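You operate a simulated robot arm through the tools that you are given. There is no shell and no other tool. Be economical: measure what you need, move in short steps, check, and stop when the job is done.

You run a simulated two-armed robot. Do the job below in one go: nothing can be reset, and whatever is moved stays where it is left.

JOB
Swap the green rod in the clamp for the red rod.
Fine: pass the green rod from hand to hand and lay it in the tray; lay the red rod in the clamp and shut the lever on it.

The check looks at the end state, three seconds after you hand in, the way a careful person would. Anything else that was tipped, shoved, dropped, spilled or broken makes it a failure.

ROBOT AND FRAMES
Two 7-joint arms with two-finger parallel grippers on one trunk, on a base that drives. Base frame: it is fixed to the floor where the robot stands at the start and does not move with it; the origin is under the middle of the robot, x ahead of it, y to its left, z up; the surface under the hand at the start is at about z = 0.85. Units: m, rad, N and s.
The left shoulder is at the start at [0.06, 0.189, 1.203], the right one opposite. With the tool pointing down near the work surface each hand reaches from about 0.1 to 0.64 m from the robot's upright axis, wherever it stands, measured 20 degrees to its own side. Places, roughly: bed of the rod clamp [0.5, 0, 0.9]; clamp lever [0.4, 0, 0.9]; inside of the purple tray [0.3, 0.5, 0.9]. Payload 3.43 kg a hand.
The tool frame of a hand sits at the grasp point between the pads (the TCP): z along the fingers, y along the line on which they close. The tips reach 0.03 m beyond it. Largest opening 0.094 m; finger width 0.028, thickness 0.01; the body of the gripper, 0.05 by 0.096 m, starts 0.055 m behind the TCP.
Orientation is told as [roll, pitch, yaw] about the base's x, y, z axes, in that order, counted from this pose: with the fingers straight down and closing along the base's y, the tool's x points along the base's -x, its y along +y and its z along -z.

CONTROLS
- The arms move only by the tool nudge_tool. It takes "left_motion", "right_motion" or both (then of equal length, played together; a hand with none holds still); each is a list of rows, each a list of 3 entries, a list of its own where there are three numbers: the shift along the tool's x, y, z in m, then the turn, a rotation vector about the tool's x, y, z in degrees, then the opening in per cent of the stroke, from 0 (shut) to 100 (fully open). In form: [[[x, y, z], [ax, ay, az], gripper], ...]. A call has 1 to 12 rows; each row is the pose to reach, as a shift and turn from the pose commanded when the call began, along the tool's axes at that moment. Each row takes 0.2 s and may step no farther than 0.05 m and 0.15 rad from the row before; otherwise, or with a gripper value out of range, the whole call is refused. Where a pose cannot be reached the arm comes as near as it can. A force on the tool above 90 N (or 10 N above the force at the start of the call, whichever is more), or a blocked arm, ends the call early, and 0.2 s more pass. Each finger travels about 0.153 m/s and halts on what it meets, pressing with about 35 N; the grip force reading is that of the motor and also rises with nothing between the fingers. The clock runs only during rows and for 0.2 s after the last one: add rows that repeat a pose to give the fingers time. The reply holds the time, the measured pose of the TCP, the force on the tool along the base axes, the opening and the grip force, in the units named above and with some noise, with the torque about the TCP (base axes, N m) and any sound that the robot's microphone picked up.
- Cameras (640 x 400 px; columns grow to the right, rows downward): "scene" is now at [0.0098, 0.0316, 1.7402]; the picture's right is [0.32, -0.95, 0.00], its down [-0.84, -0.28, -0.46] and it looks along [0.44, 0.15, -0.89] (base axes); focal length 280 px, centre (320, 200). "left" rides on the left gripper at [0.076, -0.014, -0.102] in its tool frame; the picture's right is [0.18, 0.98, 0.00], its down [-0.75, 0.14, -0.64] and it looks along [-0.63, 0.12, 0.77] (tool axes); focal length 243 px, centre (320, 200). "right" rides on the right gripper at [0.076, 0.014, -0.102] in its tool frame; the picture's right is [-0.18, 0.98, 0.00], its down [-0.75, -0.14, -0.64] and it looks along [-0.63, -0.12, 0.77] (tool axes); focal length 243 px, centre (320, 200). There is no depth. A picture from a camera that has moved, and an enlarged one, comes with that camera's place and axes in the base frame and with its lens. The place of the scene camera against the robot may be out by one fixed shift of up to 0.025 m in any direction.
- snapshot(camera): a new picture of that camera. The clock stands still meanwhile.
- lift_body(by): slides the trunk up (or, below 0, down) by that many m; the arms and the scene camera ride with it, the base frame stays. It gives what a move gives, with no picture.
- drive_base(legs): drives the robot by 1 to 6 legs, each [ahead, left, turn to the left] in m, m and rad, along the robot's own axes; the way and the turn of a leg run together, so that a leg with both is an arc; at most 1.5 m and 3.142 rad a leg. The arms and the cameras ride along, it lands a little off, and it stops where it bumps. It gives what a move gives.
- head_to(pan, tilt): turns the head with the scene camera to pan (to the left, within 1.501 rad either way) and tilt (down, from -0.506 to 1.204), counted from straight ahead of the robot. It gives what a move gives.
- zoom(camera, box): a new picture of the part [left, top, right, bottom] of that camera's present view, enlarged. The clock stands still meanwhile.
- finish_job(): hands the job in; it is judged then, once.

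Work in short steps. Places have to be worked out from the pictures, the camera data and where the tool is seen: move nearer, look again, correct. Check each grasp and each placing, and mend what went wrong. You have 120 turns and 88 pictures in all, those below and enlarged ones among them. Open the grippers and draw the arms clear of the work before you hand the job in, unless the task says otherwise; then end with one line.

The tools are called after "Call:" as a command line: name --argument value ..., lists and objects as JSON in quotes. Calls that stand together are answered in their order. nudge_tool: Moves the arms, as the interface text tells. Its arguments: {"type":"object","properties":{"left_motion":{"type":"array","items":{"type":"array"}},"right_motion":{"type":"array","items":{"type":"array"}}},"required":[]} The other tools are called the same way: lift_body (by) slides the trunk up or down; drive_base (legs) drives the base; head_to (pan, tilt) turns the head that bears the scene camera; snapshot (camera) takes a picture; zoom (camera, box) takes an enlarged picture of a part of a camera's view; finish_job () hands the job in.

At the start:

```text
time: 0.0
left_position: [0.392, 0.4163, 1.1445]
left_ee_rot: [-0.001, 0.002, -0.001]
left_contact_force: [-0.5, -0.1, -0.1]
left_moment: [0.0, 0.0, 0.01]
left_width: 0.094
left_grip_force: 0.1
right_position: [0.2853, 0.0102, 1.1591]
right_ee_rot: [0.0, 0.001, 0.001]
right_contact_force: [0.4, 0.2, -0.2]
right_moment: [0.0, 0.0, -0.03]
right_width: 0.0939
right_grip_force: 0.0
trunk travel left (down, up): [-0.875, 0.115]
robot x, y, heading: [0.0012, -0.0028, -0.0]
head pan, tilt: [0.321, 1.093]
```

scene: 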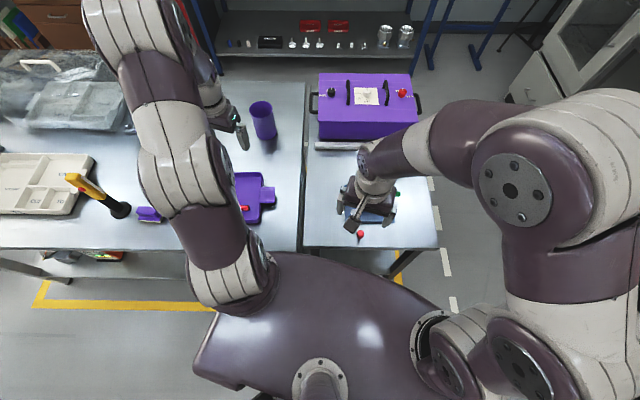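
right: 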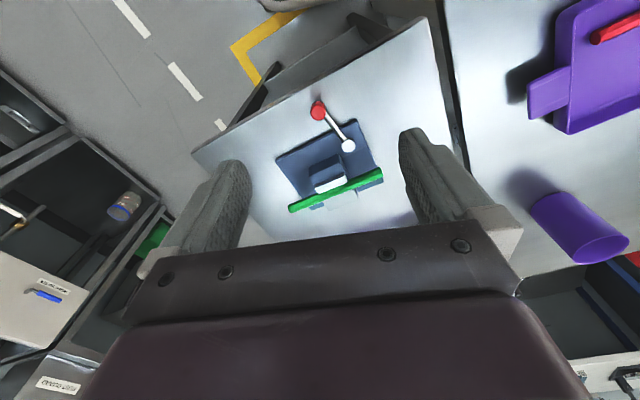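
left: 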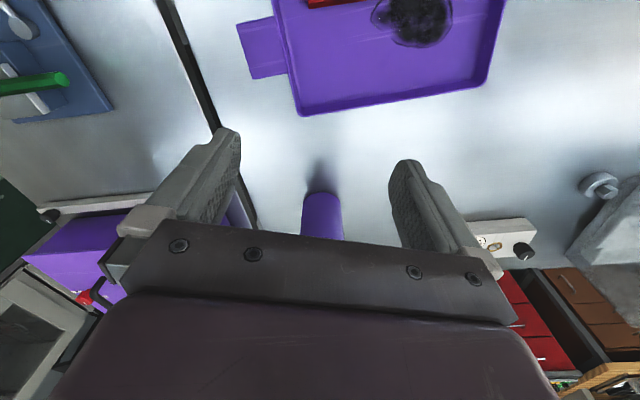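

The clamp shows on the right table with the green rod in it and a red-knobbed lever; the red rod seems to lie in the tray. I enlarge the views to see the details.

Call:
zoom --camera "right" --box '[240, 80, 420, 230]'

Call:
zoom --camera "scene" --box '[130, 100, 450, 300]'

Call:
zoom --camera "left" --box '[220, 0, 540, 200]'

```text
2.67 times, centred on (330, 155) of right
camera zoom: at [0.2108, 0.0234, 1.2598], right [0.18, 0.98, 0.0], down [0.75, -0.14, 0.64], along [0.63, -0.12, -0.77], focal length 647 px, centre (293, 320)
```

zoom: 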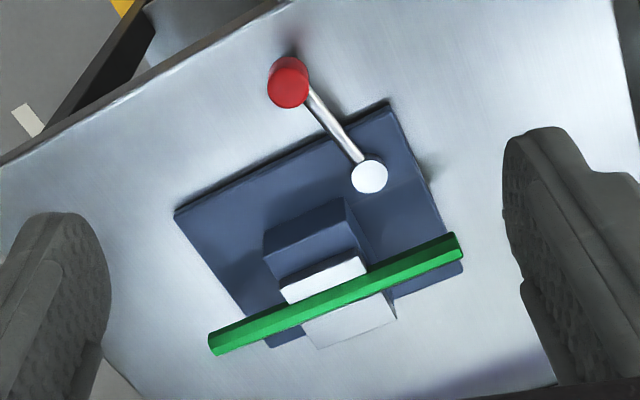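

```text
2.00 times, centred on (290, 200) of scene
camera zoom: at [0.0098, 0.0316, 1.7402], right [0.32, -0.95, 0.0], down [-0.84, -0.28, -0.46], along [0.44, 0.15, -0.89], focal length 560 px, centre (380, 200)
```

zoom: 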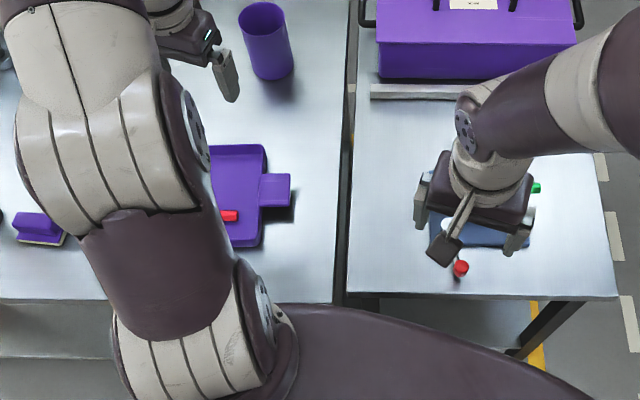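

```text
2.00 times, centred on (380, 100) of left
camera zoom: at [0.3164, 0.4027, 1.2482], right [-0.18, 0.98, 0.0], down [0.75, 0.14, 0.64], along [0.63, 0.12, -0.77], focal length 485 px, centre (200, 400)
```

zoom: 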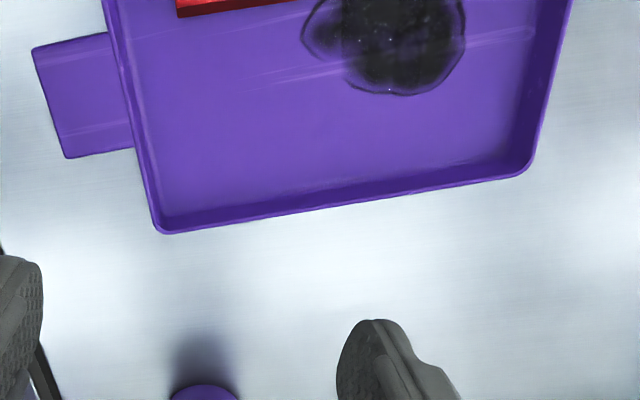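

The clamp sits with the lever knob toward me. I pull both hands back for clearer views of the tray and the clamp.

Call:
nudge_tool --left_motion '[[[0.05, 0, 0], [0, 0, 0], 100], [[0.1, 0, -0.02], [0, 0, 0], 100], [[0.14, 0, -0.04], [0, 0, 0], 100], [[0.17, 0, -0.04], [0, 0, 0], 100]]' --right_motion '[[[0.0, -0.05, 0], [0, 0, 0], 100], [[0.0, -0.1, 0.0], [0, 0, 0], 100], [[0.0, -0.15, 0.0], [0, 0, 0], 100], [[0.0, -0.2, 0.0], [0, 0, 0], 100]]'

Call:
snapshot --camera "left"

Call:
snapshot --camera "right"

Call:
snapshot --camera "scene"

```text
refused: row 2 steps farther than a row can; nothing moved
```

```text
81 pictures are left
camera left: at [0.3164, 0.4027, 1.2482], right [-0.18, 0.98, 0.0], down [0.75, 0.14, 0.64], along [0.63, 0.12, -0.77], focal length 243 px, centre (320, 200)
```

left: 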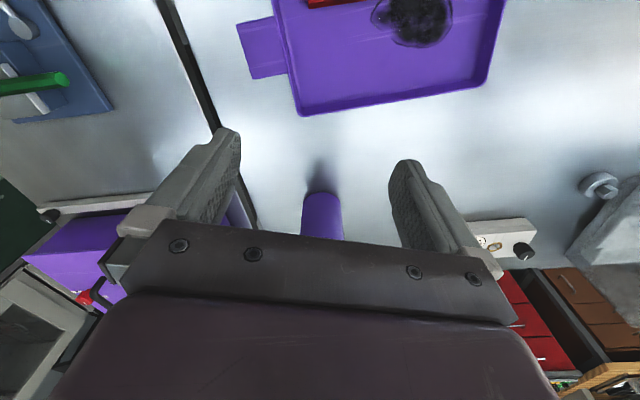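

```text
80 pictures are left
camera right: at [0.2108, 0.0234, 1.2598], right [0.18, 0.98, 0.0], down [0.75, -0.14, 0.64], along [0.63, -0.12, -0.77], focal length 243 px, centre (320, 200)
```

right: 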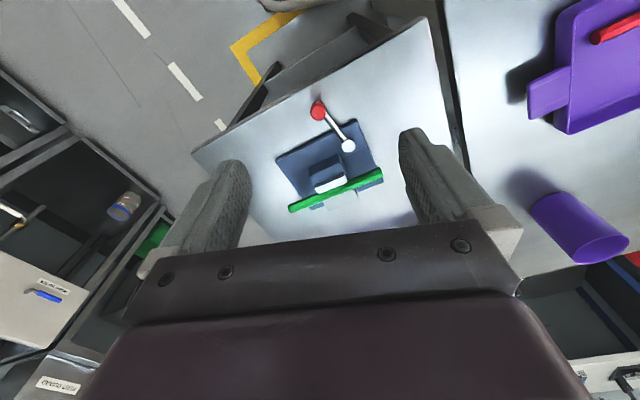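

```text
79 pictures are left
camera scene: at [0.0098, 0.0316, 1.7402], right [0.32, -0.95, 0.0], down [-0.84, -0.28, -0.46], along [0.44, 0.15, -0.89], focal length 280 px, centre (320, 200)
```

scene: 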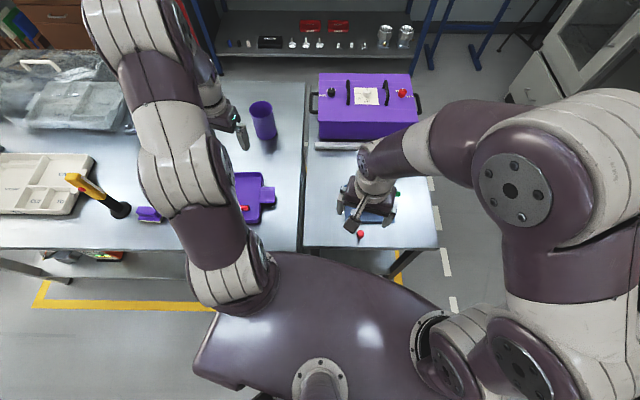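

The step was too long in one row; I repeat it with shorter rows.

Call:
nudge_tool --left_motion '[[[0.045, 0, 0], [0, 0, 0], 100], [[0.09, 0, -0.01], [0, 0, 0], 100], [[0.13, 0, -0.02], [0, 0, 0], 100], [[0.17, 0, -0.03], [0, 0, 0], 100]]' --right_motion '[[[0.0, -0.045, 0], [0, 0, 0], 100], [[0.0, -0.09, 0.0], [0, 0, 0], 100], [[0.0, -0.135, 0.0], [0, 0, 0], 100], [[0.0, -0.18, 0.0], [0, 0, 0], 100]]'

Call:
snapshot --camera "left"

Call:
zoom --camera "scene" --box '[130, 120, 450, 320]'

```text
time: 1.0
left_position: [0.2205, 0.4142, 1.1744]
left_ee_rot: [0.003, -0.002, 0.0]
left_contact_force: [-0.6, -0.1, 0.3]
left_moment: [0.01, 0.01, 0.01]
left_width: 0.0938
left_grip_force: 0.0
right_position: [0.2841, -0.171, 1.1568]
right_ee_rot: [0.001, -0.001, 0.0]
right_contact_force: [-0.1, -0.2, -0.5]
right_moment: [0.0, -0.02, -0.01]
right_width: 0.0941
right_grip_force: 0.0
trunk travel left (down, up): [-0.875, 0.115]
robot x, y, heading: [-0.002, -0.0006, -0.002]
head pan, tilt: [0.321, 1.093]
```

```text
78 pictures are left
camera left: at [0.1437, 0.4006, 1.2787], right [-0.18, 0.98, 0.0], down [0.75, 0.14, 0.64], along [0.63, 0.12, -0.77], focal length 243 px, centre (320, 200)
```

left: 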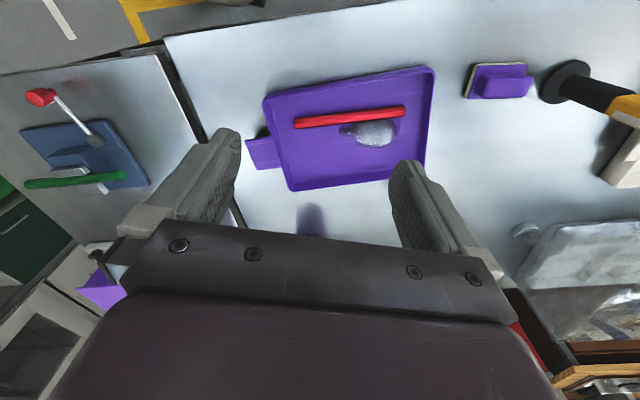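

```text
2.00 times, centred on (290, 220) of scene
camera zoom: at [0.007, 0.0288, 1.7402], right [0.32, -0.95, 0.0], down [-0.84, -0.28, -0.46], along [0.44, 0.15, -0.89], focal length 560 px, centre (380, 160)
```

zoom: 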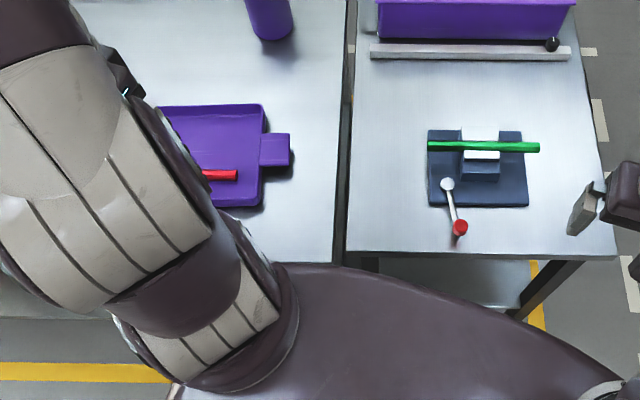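

The tray holds the red rod and a glossy puddle beside it. I enlarge the clamp and tray from the left hand's camera, and from the right hand's.

Call:
zoom --camera "left" --box '[0, 70, 200, 210]'

Call:
zoom --camera "left" --box '[240, 50, 560, 200]'

Call:
zoom --camera "right" --box '[380, 60, 640, 240]'

```text
2.86 times, centred on (100, 140) of left
camera zoom: at [0.1437, 0.4006, 1.2787], right [-0.18, 0.98, 0.0], down [0.75, 0.14, 0.64], along [0.63, 0.12, -0.77], focal length 693 px, centre (949, 371)
```

zoom: 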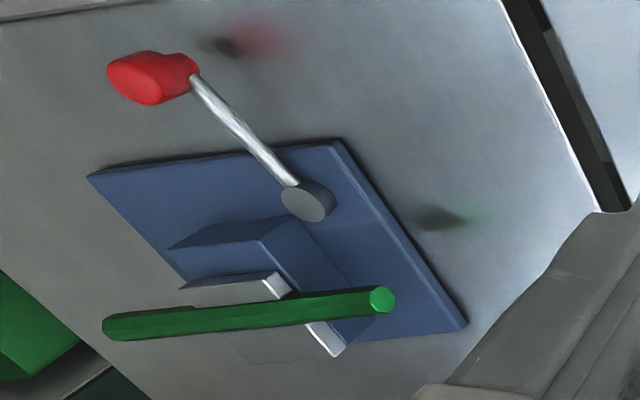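

```text
2.00 times, centred on (400, 125) of left
camera zoom: at [0.1437, 0.4006, 1.2787], right [-0.18, 0.98, 0.0], down [0.75, 0.14, 0.64], along [0.63, 0.12, -0.77], focal length 485 px, centre (160, 350)
```

zoom: 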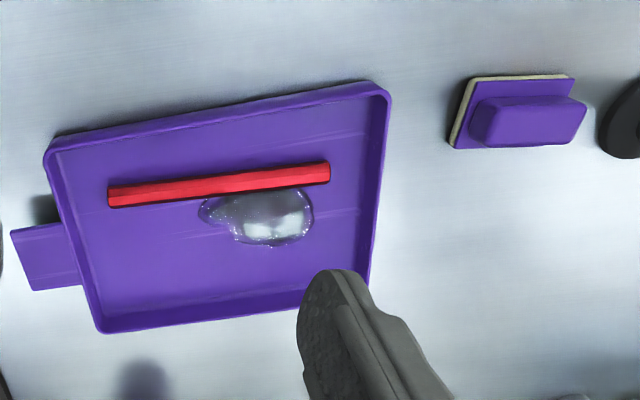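

```text
2.22 times, centred on (510, 150) of right
camera zoom: at [0.2094, -0.1584, 1.2583], right [0.18, 0.98, 0.0], down [0.75, -0.14, 0.64], along [0.63, -0.12, -0.77], focal length 539 px, centre (-102, 311)
```

zoom: 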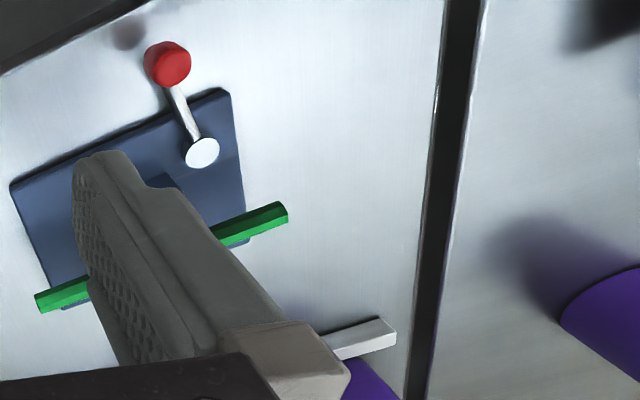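

The lever pivots at the plate's near-left corner; I need a closer look at its working. I bring the right hand back over and lower, short of the clamp, with the left one out of the way.

Call:
nudge_tool --right_motion '[[[0.01, 0.04, 0.02], [0, 0, 0], 100], [[0.02, 0.08, 0.04], [0, 0, 0], 100], [[0.03, 0.12, 0.06], [0, 0, 0], 100], [[0.04, 0.16, 0.08], [0, 0, 0], 100], [[0.04, 0.17, 0.1], [0, 0, 0], 100]]'

Call:
zoom --camera "right" --box '[200, 50, 440, 230]'

```text
time: 2.0
left_position: [0.2227, 0.418, 1.1736]
left_ee_rot: [-0.002, 0.0, 0.0]
left_contact_force: [-0.1, 0.6, 0.7]
left_moment: [-0.05, -0.02, 0.0]
left_width: 0.0939
left_grip_force: 0.1
right_position: [0.2582, -0.0228, 1.0924]
right_ee_rot: [0.009, -0.015, 0.027]
right_contact_force: [9.8, 6.4, 6.5]
right_moment: [-0.62, 1.59, -0.67]
right_width: 0.0942
right_grip_force: 0.0
trunk travel left (down, up): [-0.875, 0.115]
robot x, y, heading: [-0.0005, -0.0004, 0.002]
head pan, tilt: [0.321, 1.093]
stopped in row 4 (right hand): the force on the tool passed its limit at 279 N (the readings are from after the stop); the commanded pose is now the measured one
```

```text
2.22 times, centred on (320, 140) of right
camera zoom: at [0.1816, -0.0117, 1.1925], right [0.16, 0.99, 0.01], down [0.75, -0.13, 0.65], along [0.65, -0.09, -0.76], focal length 539 px, centre (320, 333)
```

zoom: 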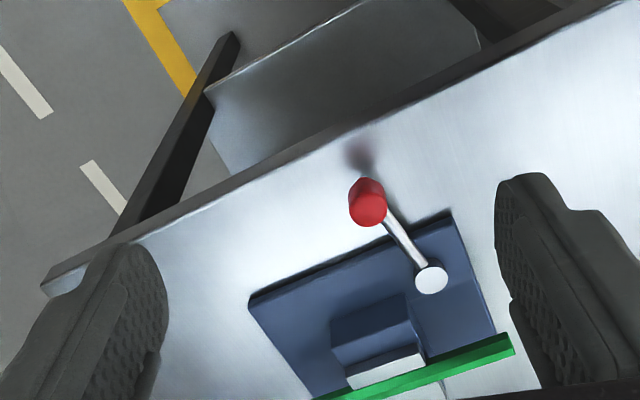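

The right arm bumped something (279 N) though the hand is well above the table. I look at the scene to see what it was.

Call:
snapshot --camera "scene"

```text
72 pictures are left
camera scene: at [0.0103, 0.0341, 1.7402], right [0.32, -0.95, 0.0], down [-0.84, -0.28, -0.46], along [0.44, 0.14, -0.89], focal length 280 px, centre (320, 200)
```

scene: 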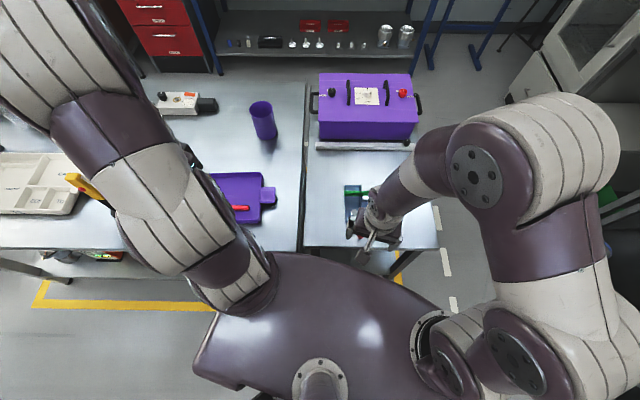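

Nothing on the tables was disturbed; the arm probably met itself or its trunk in that folded pose. I back off a little up and outward and check that the force clears.

Call:
nudge_tool --right_motion '[[[-0.01, -0.01, -0.02], [0, 0, 0], 100], [[-0.03, -0.02, -0.04], [0, 0, 0], 100], [[-0.03, -0.02, -0.04], [0, 0, 0], 100]]'

```text
time: 2.8
left_position: [0.2218, 0.4152, 1.1746]
left_ee_rot: [0.0, 0.0, -0.001]
left_contact_force: [0.3, 0.6, -0.4]
left_moment: [0.0, -0.02, -0.02]
left_width: 0.094
left_grip_force: 0.1
right_position: [0.2876, -0.0434, 1.1331]
right_ee_rot: [0.008, -0.013, 0.029]
right_contact_force: [-0.5, 0.5, -0.2]
right_moment: [-0.02, 0.01, -0.01]
right_width: 0.0941
right_grip_force: 0.0
trunk travel left (down, up): [-0.875, 0.115]
robot x, y, heading: [0.0, -0.0018, -0.003]
head pan, tilt: [0.321, 1.093]
```

The contact point works out to the camera mount touching the torso (x≈0.17), so I'll keep the hand at x ≥ 0.29. I go lower there for the close look at the clamp.

Call:
nudge_tool --right_motion '[[[-0.01, 0.01, 0.03], [0, 0, 0], 100], [[-0.01, 0.02, 0.05], [0, 0, 0], 100], [[-0.01, 0.03, 0.07], [0, 0, 0], 100]]'

Call:
zoom --camera "right" --box '[200, 90, 440, 240]'

```text
time: 3.6
left_position: [0.2233, 0.4151, 1.1747]
left_ee_rot: [-0.001, 0.001, -0.001]
left_contact_force: [-0.1, 0.1, 0.2]
left_moment: [-0.01, 0.02, 0.0]
left_width: 0.0941
left_grip_force: 0.0
right_position: [0.2976, -0.0127, 1.0612]
right_ee_rot: [0.008, -0.013, 0.03]
right_contact_force: [-0.7, 0.1, 0.1]
right_moment: [0.01, 0.0, -0.01]
right_width: 0.0939
right_grip_force: 0.1
trunk travel left (down, up): [-0.875, 0.115]
robot x, y, heading: [-0.0007, -0.0017, -0.005]
head pan, tilt: [0.321, 1.093]
```

```text
2.67 times, centred on (320, 165) of right
camera zoom: at [0.2209, -0.0027, 1.1619], right [0.16, 0.99, 0.01], down [0.75, -0.12, 0.65], along [0.64, -0.09, -0.76], focal length 647 px, centre (320, 293)
```

zoom: 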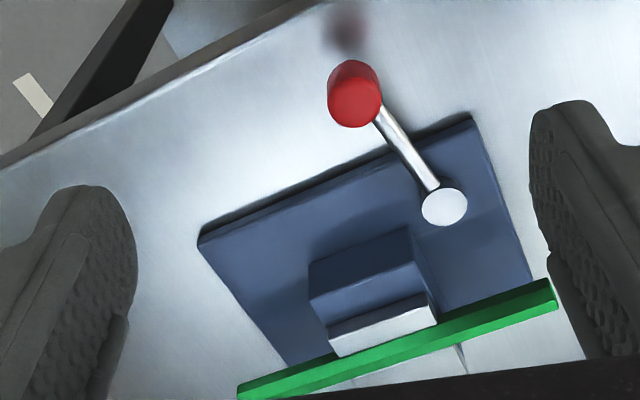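

Triangulating both views puts the knob at about [0.341, −0.003, 0.886], the lever's upright pivot at [0.413, 0.037, 0.875], and the rod's left end at [0.458, 0.088, 0.904]. I bring the right hand above the knob with a half-open grip, to straddle it and feel which way it swings.

Call:
nudge_tool --right_motion '[[[-0.02, 0.005, 0.02], [0.3, 0.4, 0.9], 60], [[-0.043, 0.01, 0.05], [0.5, 0.75, 1.7], 60], [[-0.043, 0.01, 0.08], [0.5, 0.75, 1.7], 60], [[-0.043, 0.01, 0.1], [0.5, 0.75, 1.7], 60]]'

Call:
snapshot --camera "right"

Call:
zoom --camera "left" --box '[0, 70, 200, 210]'

```text
time: 4.6
left_position: [0.2225, 0.4148, 1.1737]
left_ee_rot: [0.0, 0.001, 0.0]
left_contact_force: [-0.1, -0.3, -0.6]
left_moment: [-0.01, 0.0, -0.02]
left_width: 0.0939
left_grip_force: 0.0
right_position: [0.3419, -0.0022, 0.9613]
right_ee_rot: [-0.002, 0.0, -0.003]
right_contact_force: [-0.3, -0.4, -0.4]
right_moment: [-0.01, 0.0, -0.01]
right_width: 0.0564
right_grip_force: 0.0
trunk travel left (down, up): [-0.875, 0.115]
robot x, y, heading: [-0.0008, -0.0006, 0.005]
head pan, tilt: [0.321, 1.093]
```

```text
70 pictures are left
camera right: at [0.2666, 0.012, 1.0634], right [0.19, 0.98, 0.0], down [0.75, -0.14, 0.64], along [0.63, -0.12, -0.77], focal length 243 px, centre (320, 200)
```

right: 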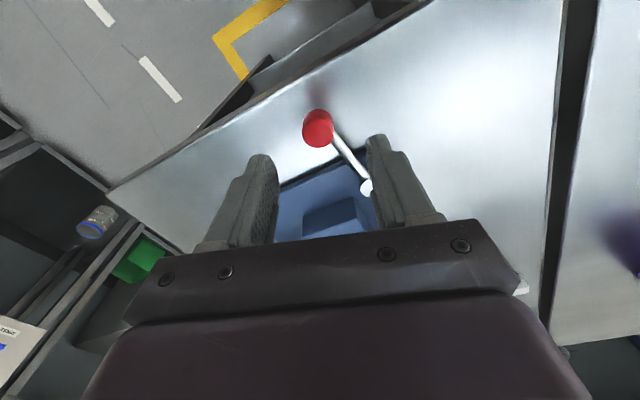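

```text
2.86 times, centred on (100, 140) of left
camera zoom: at [0.1464, 0.4028, 1.2777], right [-0.18, 0.98, 0.0], down [0.75, 0.14, 0.64], along [0.63, 0.12, -0.77], focal length 693 px, centre (949, 371)
```

zoom: 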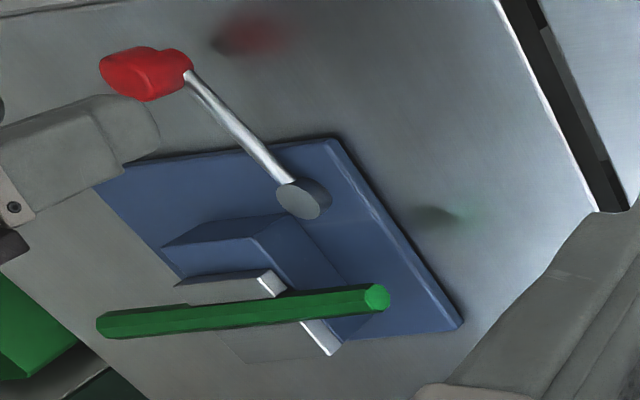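

The knob is confirmed between the open fingers at about [0.342, −0.004]. I lower the hand to z≈0.897 to straddle it.

Call:
nudge_tool --right_motion '[[[0, 0, 0.025], [0, 0, 0], 60], [[0, 0, 0.05], [0, 0, 0], 60], [[0, 0, 0.063], [0, 0, 0], 60]]'

Call:
zoom --camera "left" --box '[0, 70, 200, 210]'

```text
time: 5.4
left_position: [0.2226, 0.4156, 1.1743]
left_ee_rot: [0.0, 0.001, 0.0]
left_contact_force: [0.4, 0.4, -0.4]
left_moment: [-0.02, -0.01, -0.01]
left_width: 0.0938
left_grip_force: 0.0
right_position: [0.3414, -0.0018, 0.8974]
right_ee_rot: [-0.002, 0.001, -0.002]
right_contact_force: [-0.5, -0.4, 0.0]
right_moment: [0.01, -0.02, -0.04]
right_width: 0.0564
right_grip_force: 0.0
trunk travel left (down, up): [-0.875, 0.115]
robot x, y, heading: [0.0012, -0.0016, -0.004]
head pan, tilt: [0.321, 1.093]
```

```text
2.86 times, centred on (100, 140) of left
camera zoom: at [0.1461, 0.4026, 1.2778], right [-0.18, 0.98, 0.0], down [0.75, 0.14, 0.64], along [0.63, 0.12, -0.77], focal length 693 px, centre (949, 371)
```

zoom: 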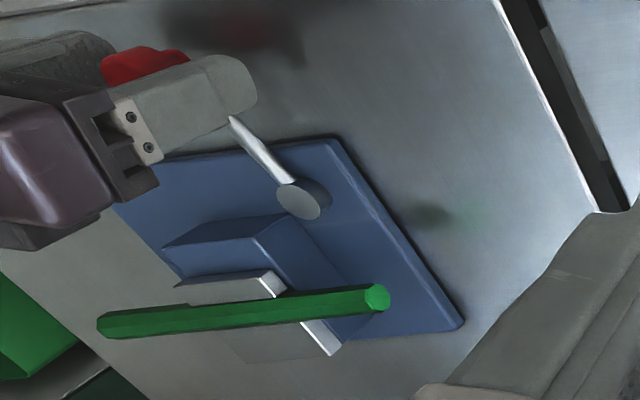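

The fingers straddle the knob cleanly. I narrow the gap and push gently along the arc toward the left (+y) to feel whether it gives.

Call:
nudge_tool --right_motion '[[[0, 0, 0], [0, 0, 0], 38], [[0.003, 0.006, 0], [0, 0, 0], 38], [[0.006, 0.012, 0], [0, 0, 0], 38], [[0.009, 0.018, 0], [0, 0, 0], 38]]'

Call:
zoom --camera "left" --box '[0, 70, 200, 210]'

```text
time: 6.4
left_position: [0.2231, 0.4158, 1.1742]
left_ee_rot: [0.001, 0.001, 0.0]
left_contact_force: [0.6, -1.1, 0.2]
left_moment: [0.04, 0.0, 0.04]
left_width: 0.094
left_grip_force: 0.1
right_position: [0.332, 0.0167, 0.9005]
right_ee_rot: [-0.002, 0.001, -0.002]
right_contact_force: [0.1, -0.9, -0.7]
right_moment: [0.0, 0.03, -0.04]
right_width: 0.0361
right_grip_force: 0.4
trunk travel left (down, up): [-0.875, 0.115]
robot x, y, heading: [0.0003, 0.0032, 0.002]
head pan, tilt: [0.321, 1.093]
```

```text
2.86 times, centred on (100, 140) of left
camera zoom: at [0.146, 0.4027, 1.2777], right [-0.18, 0.98, 0.0], down [0.75, 0.14, 0.64], along [0.63, 0.12, -0.77], focal length 693 px, centre (949, 371)
```

zoom: 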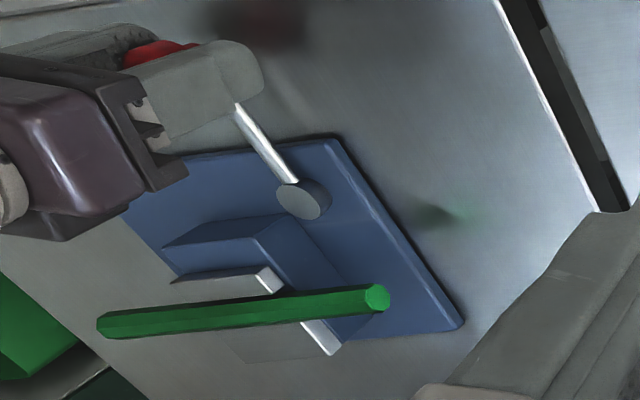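

The lever gave, and the jaw edge moved slightly away from the rod, so +y looks like opening. I follow the arc further, turning the hand with it.

Call:
nudge_tool --right_motion '[[[0.001, 0.01, 0], [0, 0, 4], 38], [[0.001, 0.02, 0], [0, 0, 10], 38], [[0.001, 0.03, 0], [0, 0, 16], 38], [[-0.002, 0.043, 0], [0, 0, 22], 38], [[-0.005, 0.055, 0], [0, 0, 28], 38]]'

Call:
zoom --camera "left" --box '[0, 70, 200, 210]'

```text
time: 7.6
left_position: [0.2224, 0.4167, 1.1741]
left_ee_rot: [-0.001, -0.001, -0.002]
left_contact_force: [0.6, 0.4, 0.2]
left_moment: [0.0, -0.02, 0.04]
left_width: 0.0941
left_grip_force: 0.1
right_position: [0.3374, 0.0708, 0.9003]
right_ee_rot: [-0.003, -0.002, -0.491]
right_contact_force: [-0.9, -0.6, -0.4]
right_moment: [-0.02, 0.0, 0.03]
right_width: 0.0359
right_grip_force: 0.8
trunk travel left (down, up): [-0.875, 0.115]
robot x, y, heading: [-0.0034, 0.0012, -0.0]
head pan, tilt: [0.321, 1.093]
```

```text
2.86 times, centred on (100, 140) of left
camera zoom: at [0.1462, 0.4029, 1.2776], right [-0.18, 0.98, 0.0], down [0.75, 0.14, 0.64], along [0.63, 0.12, -0.77], focal length 693 px, centre (949, 371)
```

zoom: 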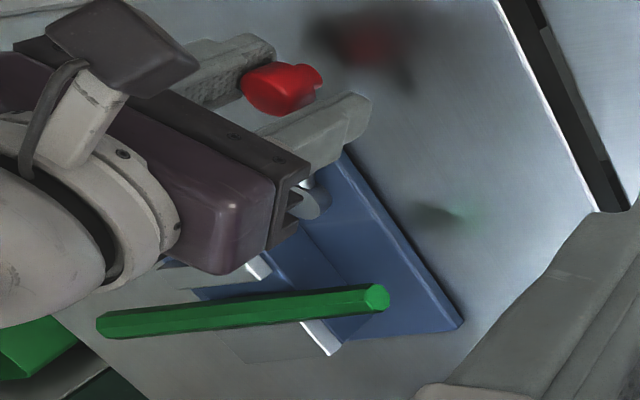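

The jaw is backing away from the rod as the lever swings, with little force. I go on along the arc another 40°.

Call:
nudge_tool --right_motion '[[[-0.001, 0.0115, 0], [0, 0, 8], 38], [[-0.003, 0.0229, 0], [0, 0, 16], 38], [[-0.007, 0.0338, 0], [0, 0, 24], 38], [[-0.0126, 0.044, 0], [0, 0, 32], 38], [[-0.0194, 0.0534, 0], [0, 0, 40], 38]]'

Call:
zoom --camera "left" --box '[0, 70, 200, 210]'

```text
time: 8.8
left_position: [0.2185, 0.4125, 1.1762]
left_ee_rot: [0.003, -0.002, 0.001]
left_contact_force: [-0.8, -0.3, 0.0]
left_moment: [0.01, 0.01, 0.02]
left_width: 0.094
left_grip_force: 0.1
right_position: [0.3721, 0.1038, 0.8992]
right_ee_rot: [-0.008, -0.006, -1.191]
right_contact_force: [-23.0, -16.7, -3.0]
right_moment: [0.02, -0.03, 0.15]
right_width: 0.0512
right_grip_force: 14.1
trunk travel left (down, up): [-0.875, 0.115]
robot x, y, heading: [0.0002, -0.0002, 0.002]
head pan, tilt: [0.321, 1.093]
```

```text
2.86 times, centred on (100, 140) of left
camera zoom: at [0.1418, 0.3987, 1.2793], right [-0.18, 0.98, 0.0], down [0.75, 0.14, 0.64], along [0.63, 0.12, -0.76], focal length 693 px, centre (949, 371)
```

zoom: 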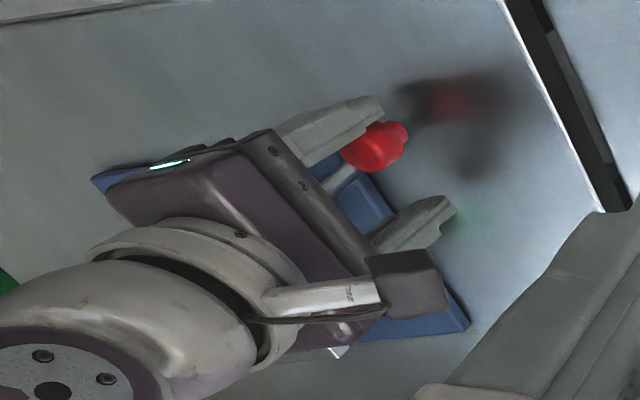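

The lever has reached its open stop (about 28 N). I relax, open the fingers, and lift the right hand clear, then look.

Call:
nudge_tool --right_motion '[[[0, -0.008, 0], [0, 0, 0], 60], [[0, -0.008, 0], [0, 0, 0], 70], [[0, -0.008, -0.04], [0, 0, 0], 70], [[0, -0.008, -0.085], [0, 0, 0], 70], [[0, -0.008, -0.13], [0, 0, 0], 70]]'

Call:
nudge_tool --right_motion '[[[0.0, -0.01, -0.03], [0, 0, -8], 70], [[-0.04, -0.02, -0.04], [0, 0, -16], 70], [[-0.08, -0.03, -0.04], [0, 0, -24], 70], [[-0.12, -0.03, -0.04], [0, 0, -32], 70], [[-0.16, -0.03, -0.04], [0, 0, -40], 70], [[-0.2, -0.03, -0.04], [0, 0, -48], 70], [[-0.24, -0.03, -0.04], [0, 0, -56], 70]]'

Call:
zoom --camera "left" --box '[0, 70, 200, 210]'

Call:
snapshot --camera "scene"

```text
time: 10.0
left_position: [0.2215, 0.4149, 1.1748]
left_ee_rot: [0.0, 0.0, 0.0]
left_contact_force: [0.9, 0.1, -0.5]
left_moment: [-0.02, -0.01, -0.01]
left_width: 0.094
left_grip_force: 0.0
right_position: [0.3714, 0.1056, 1.0308]
right_ee_rot: [0.0, -0.003, -1.189]
right_contact_force: [1.2, 0.6, 0.2]
right_moment: [-0.01, 0.03, -0.02]
right_width: 0.0658
right_grip_force: 0.1
trunk travel left (down, up): [-0.875, 0.115]
robot x, y, heading: [0.0019, 0.0006, -0.002]
head pan, tilt: [0.321, 1.093]
```

```text
time: 11.6
left_position: [0.2228, 0.4139, 1.175]
left_ee_rot: [0.002, 0.0, -0.001]
left_contact_force: [-0.5, 0.1, 0.8]
left_moment: [0.0, -0.02, 0.01]
left_width: 0.0943
left_grip_force: 0.0
right_position: [0.4341, -0.13, 1.0706]
right_ee_rot: [0.001, 0.0, -0.208]
right_contact_force: [0.4, 0.4, -0.3]
right_moment: [0.04, 0.01, 0.06]
right_width: 0.0657
right_grip_force: 0.0
trunk travel left (down, up): [-0.875, 0.115]
robot x, y, heading: [0.0025, -0.0022, 0.001]
head pan, tilt: [0.321, 1.093]
```

```text
2.86 times, centred on (100, 140) of left
camera zoom: at [0.1465, 0.4015, 1.2781], right [-0.18, 0.98, 0.0], down [0.75, 0.14, 0.64], along [0.63, 0.12, -0.77], focal length 693 px, centre (949, 371)
```

zoom: 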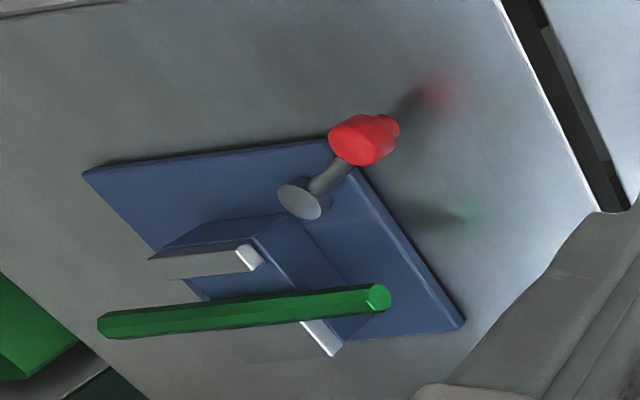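

```text
63 pictures are left
camera scene: at [0.0102, 0.03, 1.7402], right [0.32, -0.95, 0.0], down [-0.84, -0.28, -0.46], along [0.44, 0.15, -0.89], focal length 280 px, centre (320, 200)
```

scene: 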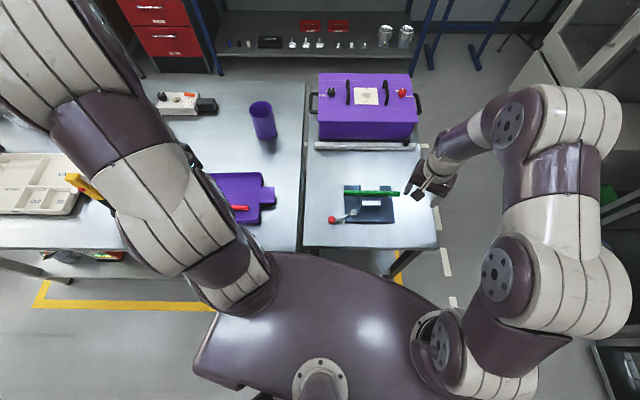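

The lever is now open, the jaw is well back and the green rod lies loose in the bed. The red rod lies parallel to it (both ≈16.5° yaw), so the left hand could carry both by pure shifts; I turn the left hand so its fingers close across the rods.

Call:
nudge_tool --left_motion '[[[0, 0, 0], [0, 0, 8.2], 60], [[-0.01, 0, 0], [0, 0, 16.4], 60], [[-0.02, 0, 0], [0, 0, 24.6], 60], [[-0.03, 0, 0], [0, 0, 32.8], 60], [[-0.04, 0, 0], [0, 0, 41], 60], [[-0.05, 0, 0], [0, 0, 49.2], 60], [[-0.06, 0, 0], [0, 0, 57.4], 60], [[-0.07, 0, 0], [0, 0, 65.6], 60], [[-0.08, 0, 0], [0, 0, 73.5], 60]]'

Call:
snapshot --camera "left"

```text
time: 13.6
left_position: [0.3033, 0.4158, 1.1739]
left_ee_rot: [0.0, 0.002, -1.284]
left_contact_force: [-0.7, -0.8, -0.4]
left_moment: [0.05, -0.02, -0.02]
left_width: 0.0565
left_grip_force: 0.2
right_position: [0.4332, -0.1271, 1.0696]
right_ee_rot: [-0.002, 0.0, -0.21]
right_contact_force: [0.0, 0.6, 1.0]
right_moment: [-0.01, 0.02, 0.0]
right_width: 0.0657
right_grip_force: 0.2
trunk travel left (down, up): [-0.875, 0.115]
robot x, y, heading: [0.0004, -0.0029, -0.001]
head pan, tilt: [0.321, 1.093]
```

```text
62 pictures are left
camera left: at [0.2678, 0.4861, 1.2775], right [0.89, 0.45, 0.0], down [0.35, -0.68, 0.64], along [0.29, -0.57, -0.77], focal length 243 px, centre (320, 200)
```

left: 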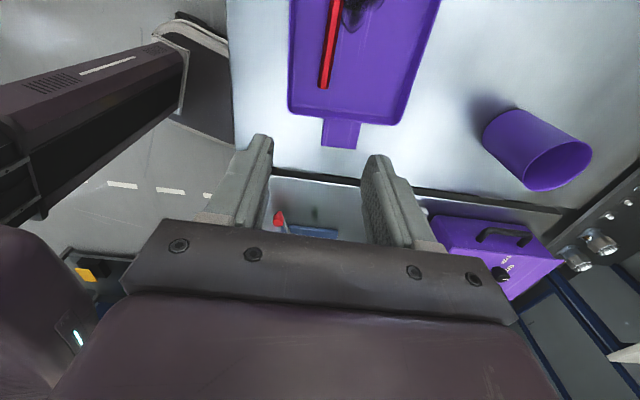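

The turn worked. I carry the left hand over above the green rod's left end (z≈1.04) while the right hand draws off to the right.

Call:
nudge_tool --left_motion '[[[-0.043, 0.0062, 0.0], [0, 0, 0], 60], [[-0.086, 0.0124, 0.015], [0, 0, 0], 60], [[-0.129, 0.0186, 0.03], [0, 0, 0], 60], [[-0.172, 0.0248, 0.045], [0, 0, 0], 60], [[-0.215, 0.031, 0.06], [0, 0, 0], 60], [[-0.258, 0.0372, 0.08], [0, 0, 0], 60], [[-0.301, 0.0434, 0.1], [0, 0, 0], 60], [[-0.344, 0.0497, 0.117], [0, 0, 0], 60], [[-0.3866, 0.0559, 0.134], [0, 0, 0], 60]]' --right_motion '[[[0, -0.02, -0.02], [0, 0, 0], 70], [[0, -0.04, -0.03], [0, 0, 0], 70], [[0, -0.06, -0.04], [0, 0, 0], 70], [[0, -0.08, -0.04], [0, 0, 0], 70], [[0, -0.1, -0.04], [0, 0, 0], 70], [[0, -0.12, -0.04], [0, 0, 0], 70], [[0, -0.14, -0.04], [0, 0, 0], 70], [[0, -0.15, -0.04], [0, 0, 0], 70], [[0, -0.15, -0.04], [0, 0, 0], 70]]'

Call:
snapshot --camera "left"

```text
time: 15.6
left_position: [0.4656, 0.0589, 1.0402]
left_ee_rot: [-0.002, 0.002, -1.284]
left_contact_force: [-0.1, -0.5, -0.5]
left_moment: [0.0, 0.02, -0.01]
left_width: 0.0561
left_grip_force: 0.1
right_position: [0.4023, -0.2739, 1.111]
right_ee_rot: [0.0, -0.001, -0.21]
right_contact_force: [-0.6, -0.2, 0.5]
right_moment: [-0.01, 0.03, 0.02]
right_width: 0.066
right_grip_force: 0.0
trunk travel left (down, up): [-0.875, 0.115]
robot x, y, heading: [-0.0018, -0.0011, -0.001]
head pan, tilt: [0.321, 1.093]
```

```text
61 pictures are left
camera left: at [0.431, 0.1295, 1.1433], right [0.89, 0.46, 0.0], down [0.35, -0.68, 0.64], along [0.29, -0.57, -0.77], focal length 243 px, centre (320, 200)
```

left: 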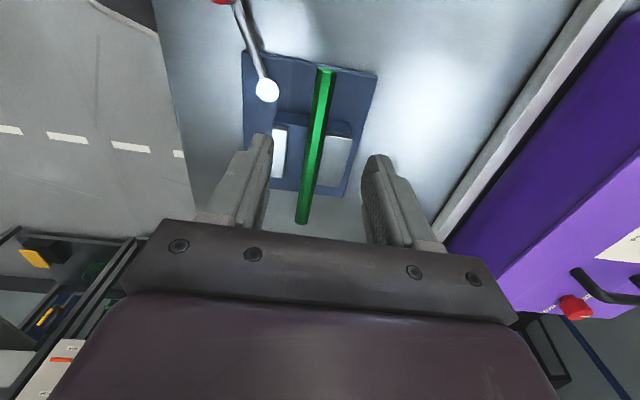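

The rod lies right under the left hand (line passes x≈0.466 at y=0.059). I descend to z≈0.91, turning 1.5° to match it, and leave the fingers open.

Call:
nudge_tool --left_motion '[[[0, 0, 0.04], [0, 0, -1.5], 50], [[0, 0, 0.08], [0, 0, -1.5], 50], [[0, 0, 0.11], [0, 0, -1.5], 50], [[0, 0, 0.131], [0, 0, -1.5], 50]]'

Call:
snapshot --camera "left"

```text
time: 16.6
left_position: [0.4674, 0.061, 0.9086]
left_ee_rot: [0.002, 0.0, -1.257]
left_contact_force: [0.3, -1.0, -0.3]
left_moment: [0.02, -0.02, 0.0]
left_width: 0.047
left_grip_force: 0.1
right_position: [0.4022, -0.2743, 1.1106]
right_ee_rot: [-0.002, 0.0, -0.212]
right_contact_force: [0.2, -0.2, 0.4]
right_moment: [-0.01, 0.0, 0.0]
right_width: 0.0659
right_grip_force: 0.0
trunk travel left (down, up): [-0.875, 0.115]
robot x, y, heading: [-0.0028, -0.005, 0.004]
head pan, tilt: [0.321, 1.093]
```

```text
60 pictures are left
camera left: at [0.4298, 0.13, 1.0115], right [0.88, 0.48, 0.0], down [0.37, -0.67, 0.64], along [0.31, -0.56, -0.77], focal length 243 px, centre (320, 200)
```

left: 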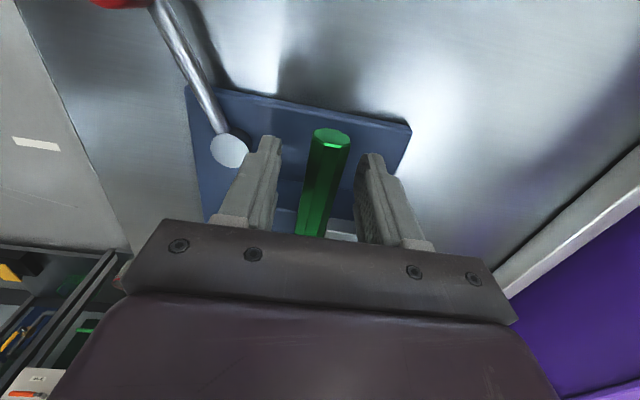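

The rod is centred between the fingers. I close on it.

Call:
nudge_tool --left_motion '[[[0, 0, 0], [0, 0, 0], 20], [[0, 0, 0], [0, 0, 0], 0], [[0, 0, 0], [0, 0, 0], 0]]'

```text
time: 17.4
left_position: [0.4656, 0.0594, 0.9082]
left_ee_rot: [-0.001, -0.001, -1.259]
left_contact_force: [0.1, -0.5, 0.1]
left_moment: [0.06, 0.01, -0.04]
left_width: 0.0218
left_grip_force: 35.3
right_position: [0.4031, -0.2736, 1.1103]
right_ee_rot: [-0.002, -0.002, -0.211]
right_contact_force: [-0.2, 0.2, -0.6]
right_moment: [-0.03, 0.0, 0.02]
right_width: 0.0658
right_grip_force: 0.0
trunk travel left (down, up): [-0.875, 0.115]
robot x, y, heading: [0.0034, 0.001, -0.003]
head pan, tilt: [0.321, 1.093]
```

The grip holds at a width of 22 mm. I lift straight up and check.

Call:
nudge_tool --left_motion '[[[0, 0, -0.015], [0, 0, 0], 0], [[0, 0, -0.03], [0, 0, 0], 0], [[0, 0, -0.06], [0, 0, 0], 0], [[0, 0, -0.1], [0, 0, 0], 0], [[0, 0, -0.14], [0, 0, 0], 0]]'

Call:
snapshot --camera "left"

Call:
snapshot --camera "scene"

```text
time: 18.6
left_position: [0.4643, 0.061, 1.0485]
left_ee_rot: [-0.001, 0.0, -1.257]
left_contact_force: [-0.1, 0.0, -0.9]
left_moment: [0.08, 0.02, 0.01]
left_width: 0.0219
left_grip_force: 34.6
right_position: [0.4005, -0.2733, 1.11]
right_ee_rot: [-0.001, -0.002, -0.211]
right_contact_force: [-0.1, -0.3, 0.8]
right_moment: [0.03, -0.01, 0.0]
right_width: 0.0657
right_grip_force: 0.0
trunk travel left (down, up): [-0.875, 0.115]
robot x, y, heading: [-0.0002, 0.0016, -0.002]
head pan, tilt: [0.321, 1.093]
```

```text
59 pictures are left
camera left: at [0.4286, 0.1302, 1.1523], right [0.88, 0.48, 0.0], down [0.37, -0.67, 0.64], along [0.31, -0.56, -0.77], focal length 243 px, centre (320, 200)
```

left: 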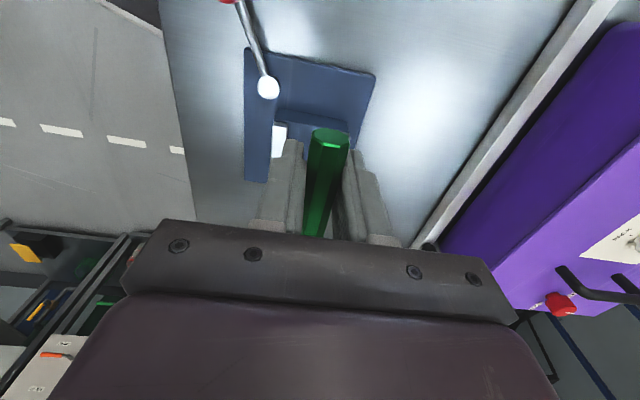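

```text
58 pictures are left
camera scene: at [0.0088, 0.0314, 1.7401], right [0.32, -0.95, 0.0], down [-0.84, -0.28, -0.46], along [0.44, 0.15, -0.89], focal length 280 px, centre (320, 200)
```

scene: 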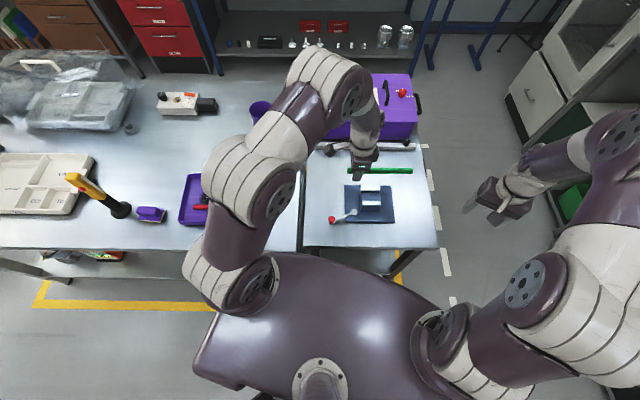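

The green rod is up and level, held near its left end. As the job asks for passing it hand to hand, I turn the right hand (camera outward) so it can take the rod's right end.

Call:
nudge_tool --right_motion '[[[0, 0, 0], [0, 0, -8.5], 70], [[0, 0, 0], [0, 0, -17], 70], [[0, 0, 0], [0, 0, -25.5], 70], [[0, 0, 0], [0, 0, -34], 70], [[0, 0, 0], [0, 0, -42.5], 70], [[0, 0, 0], [0, 0, -51], 70], [[0, 0, 0], [0, 0, -59.5], 70], [[0, 0, 0], [0, 0, -68], 70], [[0, 0, 0], [0, 0, -76.5], 70], [[0, 0, 0], [0, 0, -85], 70], [[0, 0, 0], [0, 0, -93.5], 70], [[0, 0, 0], [0, 0, -102], 70]]'

```text
time: 21.2
left_position: [0.4663, 0.0609, 1.0481]
left_ee_rot: [0.0, 0.0, -1.257]
left_contact_force: [-0.8, 0.2, -1.9]
left_moment: [0.07, 0.03, 0.04]
left_width: 0.0218
left_grip_force: 35.2
right_position: [0.4032, -0.273, 1.1101]
right_ee_rot: [-0.001, 0.002, 1.573]
right_contact_force: [-0.4, 0.5, -0.3]
right_moment: [-0.04, 0.01, 0.01]
right_width: 0.0656
right_grip_force: 0.0
trunk travel left (down, up): [-0.875, 0.115]
robot x, y, heading: [0.0004, 0.0, -0.001]
head pan, tilt: [0.321, 1.093]
```

The turn worked with no force. I bring the right hand above the rod's right part at [0.505, −0.065, 1.12] and finish its turn.

Call:
nudge_tool --right_motion '[[[-0.035, -0.017, -0.005], [0, 0, -3], 70], [[-0.07, -0.034, -0.01], [0, 0, -6], 70], [[-0.105, -0.051, -0.01], [0, 0, -9], 70], [[-0.14, -0.068, -0.01], [0, 0, -12], 70], [[-0.175, -0.085, -0.01], [0, 0, -15], 70], [[-0.208, -0.102, -0.01], [0, 0, -18], 70]]'

Call:
snapshot --camera "right"

```text
time: 22.6
left_position: [0.4669, 0.0619, 1.0481]
left_ee_rot: [0.0, 0.0, -1.257]
left_contact_force: [0.1, 0.1, -0.9]
left_moment: [0.06, 0.05, -0.02]
left_width: 0.0218
left_grip_force: 34.7
right_position: [0.5051, -0.0642, 1.1197]
right_ee_rot: [0.0, 0.003, 1.886]
right_contact_force: [0.7, -1.3, 0.4]
right_moment: [-0.04, 0.06, 0.0]
right_width: 0.0656
right_grip_force: 0.2
trunk travel left (down, up): [-0.875, 0.115]
robot x, y, heading: [0.001, 0.0037, -0.003]
head pan, tilt: [0.321, 1.093]
```

```text
57 pictures are left
camera right: at [0.5172, -0.142, 1.2217], right [-0.99, -0.13, 0.0], down [-0.1, 0.76, 0.64], along [-0.08, 0.63, -0.77], focal length 243 px, centre (320, 200)
```

right: 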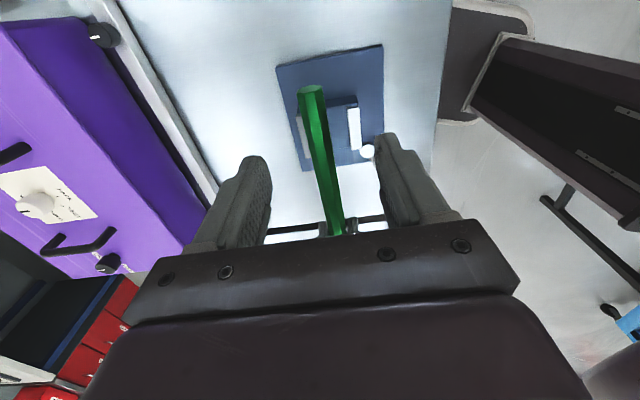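

The rod lies between the right fingers, 3 cm in from its end. I lower onto it with 50 % opening, then close.

Call:
nudge_tool --right_motion '[[[0, 0, 0.03], [0, 0, 0], 60], [[0, 0, 0.055], [0, 0, 0], 50], [[0, 0, 0.07], [0, 0, 0], 45], [[0, 0, 0.07], [0, 0, 0], 20], [[0, 0, 0.07], [0, 0, 0], 0], [[0, 0, 0.07], [0, 0, 0], 0]]'

```text
time: 24.0
left_position: [0.4664, 0.0608, 1.0478]
left_ee_rot: [-0.001, 0.002, -1.257]
left_contact_force: [-7.3, -5.1, -2.4]
left_moment: [0.26, 0.08, -0.6]
left_width: 0.0217
left_grip_force: 34.6
right_position: [0.5041, -0.0662, 1.0512]
right_ee_rot: [-0.002, 0.001, 1.883]
right_contact_force: [6.9, 5.9, 0.6]
right_moment: [0.01, -0.03, -0.59]
right_width: 0.0217
right_grip_force: 35.2
trunk travel left (down, up): [-0.875, 0.115]
robot x, y, heading: [0.0002, -0.0022, -0.0]
head pan, tilt: [0.321, 1.093]
```

Both hands hold the rod. The left lets go, and re-grips 3 cm nearer the middle and 16 mm higher so that its tips won't reach below the rod when it is laid down.

Call:
nudge_tool --left_motion '[[[0, 0, 0], [0, 0, 0], 20], [[0, 0, 0], [0, 0, 0], 40], [[0, 0, -0.008], [0, 0, 0], 40], [[-0.015, 0, -0.016], [0, 0, 0], 40], [[-0.03, 0, -0.016], [0, 0, 0], 40]]'

Call:
snapshot --camera "left"

Call:
snapshot --camera "right"

```text
time: 25.2
left_position: [0.4759, 0.0317, 1.0649]
left_ee_rot: [0.001, -0.001, -1.257]
left_contact_force: [0.2, 1.1, 0.1]
left_moment: [0.01, -0.01, -0.05]
left_width: 0.0376
left_grip_force: 0.0
right_position: [0.5056, -0.0661, 1.0497]
right_ee_rot: [-0.001, 0.002, 1.882]
right_contact_force: [0.3, -0.1, 0.1]
right_moment: [-0.06, -0.01, 0.0]
right_width: 0.0217
right_grip_force: 35.1
trunk travel left (down, up): [-0.875, 0.115]
robot x, y, heading: [0.0011, 0.0013, 0.003]
head pan, tilt: [0.321, 1.093]
```

```text
56 pictures are left
camera left: at [0.4387, 0.1006, 1.1683], right [0.88, 0.48, 0.0], down [0.37, -0.67, 0.64], along [0.31, -0.56, -0.77], focal length 243 px, centre (320, 200)
```

left: 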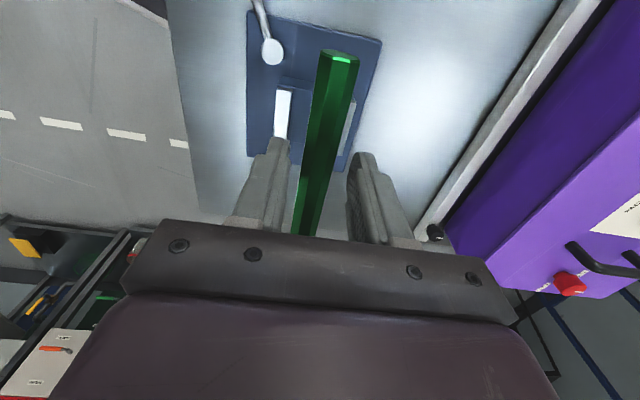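

```text
55 pictures are left
camera right: at [0.5163, -0.1435, 1.1511], right [-0.99, -0.13, 0.0], down [-0.1, 0.76, 0.64], along [-0.08, 0.64, -0.77], focal length 243 px, centre (320, 200)
```

right: 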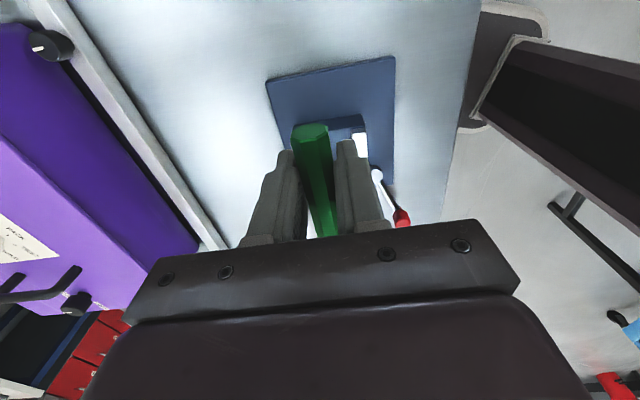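

The rod sits between the left fingers. I close the left hand on it.

Call:
nudge_tool --left_motion '[[[0, 0, 0], [0, 0, 0], 15], [[0, 0, 0], [0, 0, 0], 0], [[0, 0, 0], [0, 0, 0], 0]]'

```text
time: 26.0
left_position: [0.4751, 0.0309, 1.0646]
left_ee_rot: [-0.002, 0.001, -1.258]
left_contact_force: [-10.4, -7.0, 5.1]
left_moment: [-0.28, 0.14, -0.72]
left_width: 0.0175
left_grip_force: 34.9
right_position: [0.5049, -0.0649, 1.0505]
right_ee_rot: [0.0, 0.002, 1.883]
right_contact_force: [11.1, 5.3, -5.3]
right_moment: [-0.36, -0.19, -0.43]
right_width: 0.022
right_grip_force: 34.9
trunk travel left (down, up): [-0.875, 0.115]
robot x, y, heading: [0.0004, -0.0001, -0.003]
head pan, tilt: [0.321, 1.093]
```

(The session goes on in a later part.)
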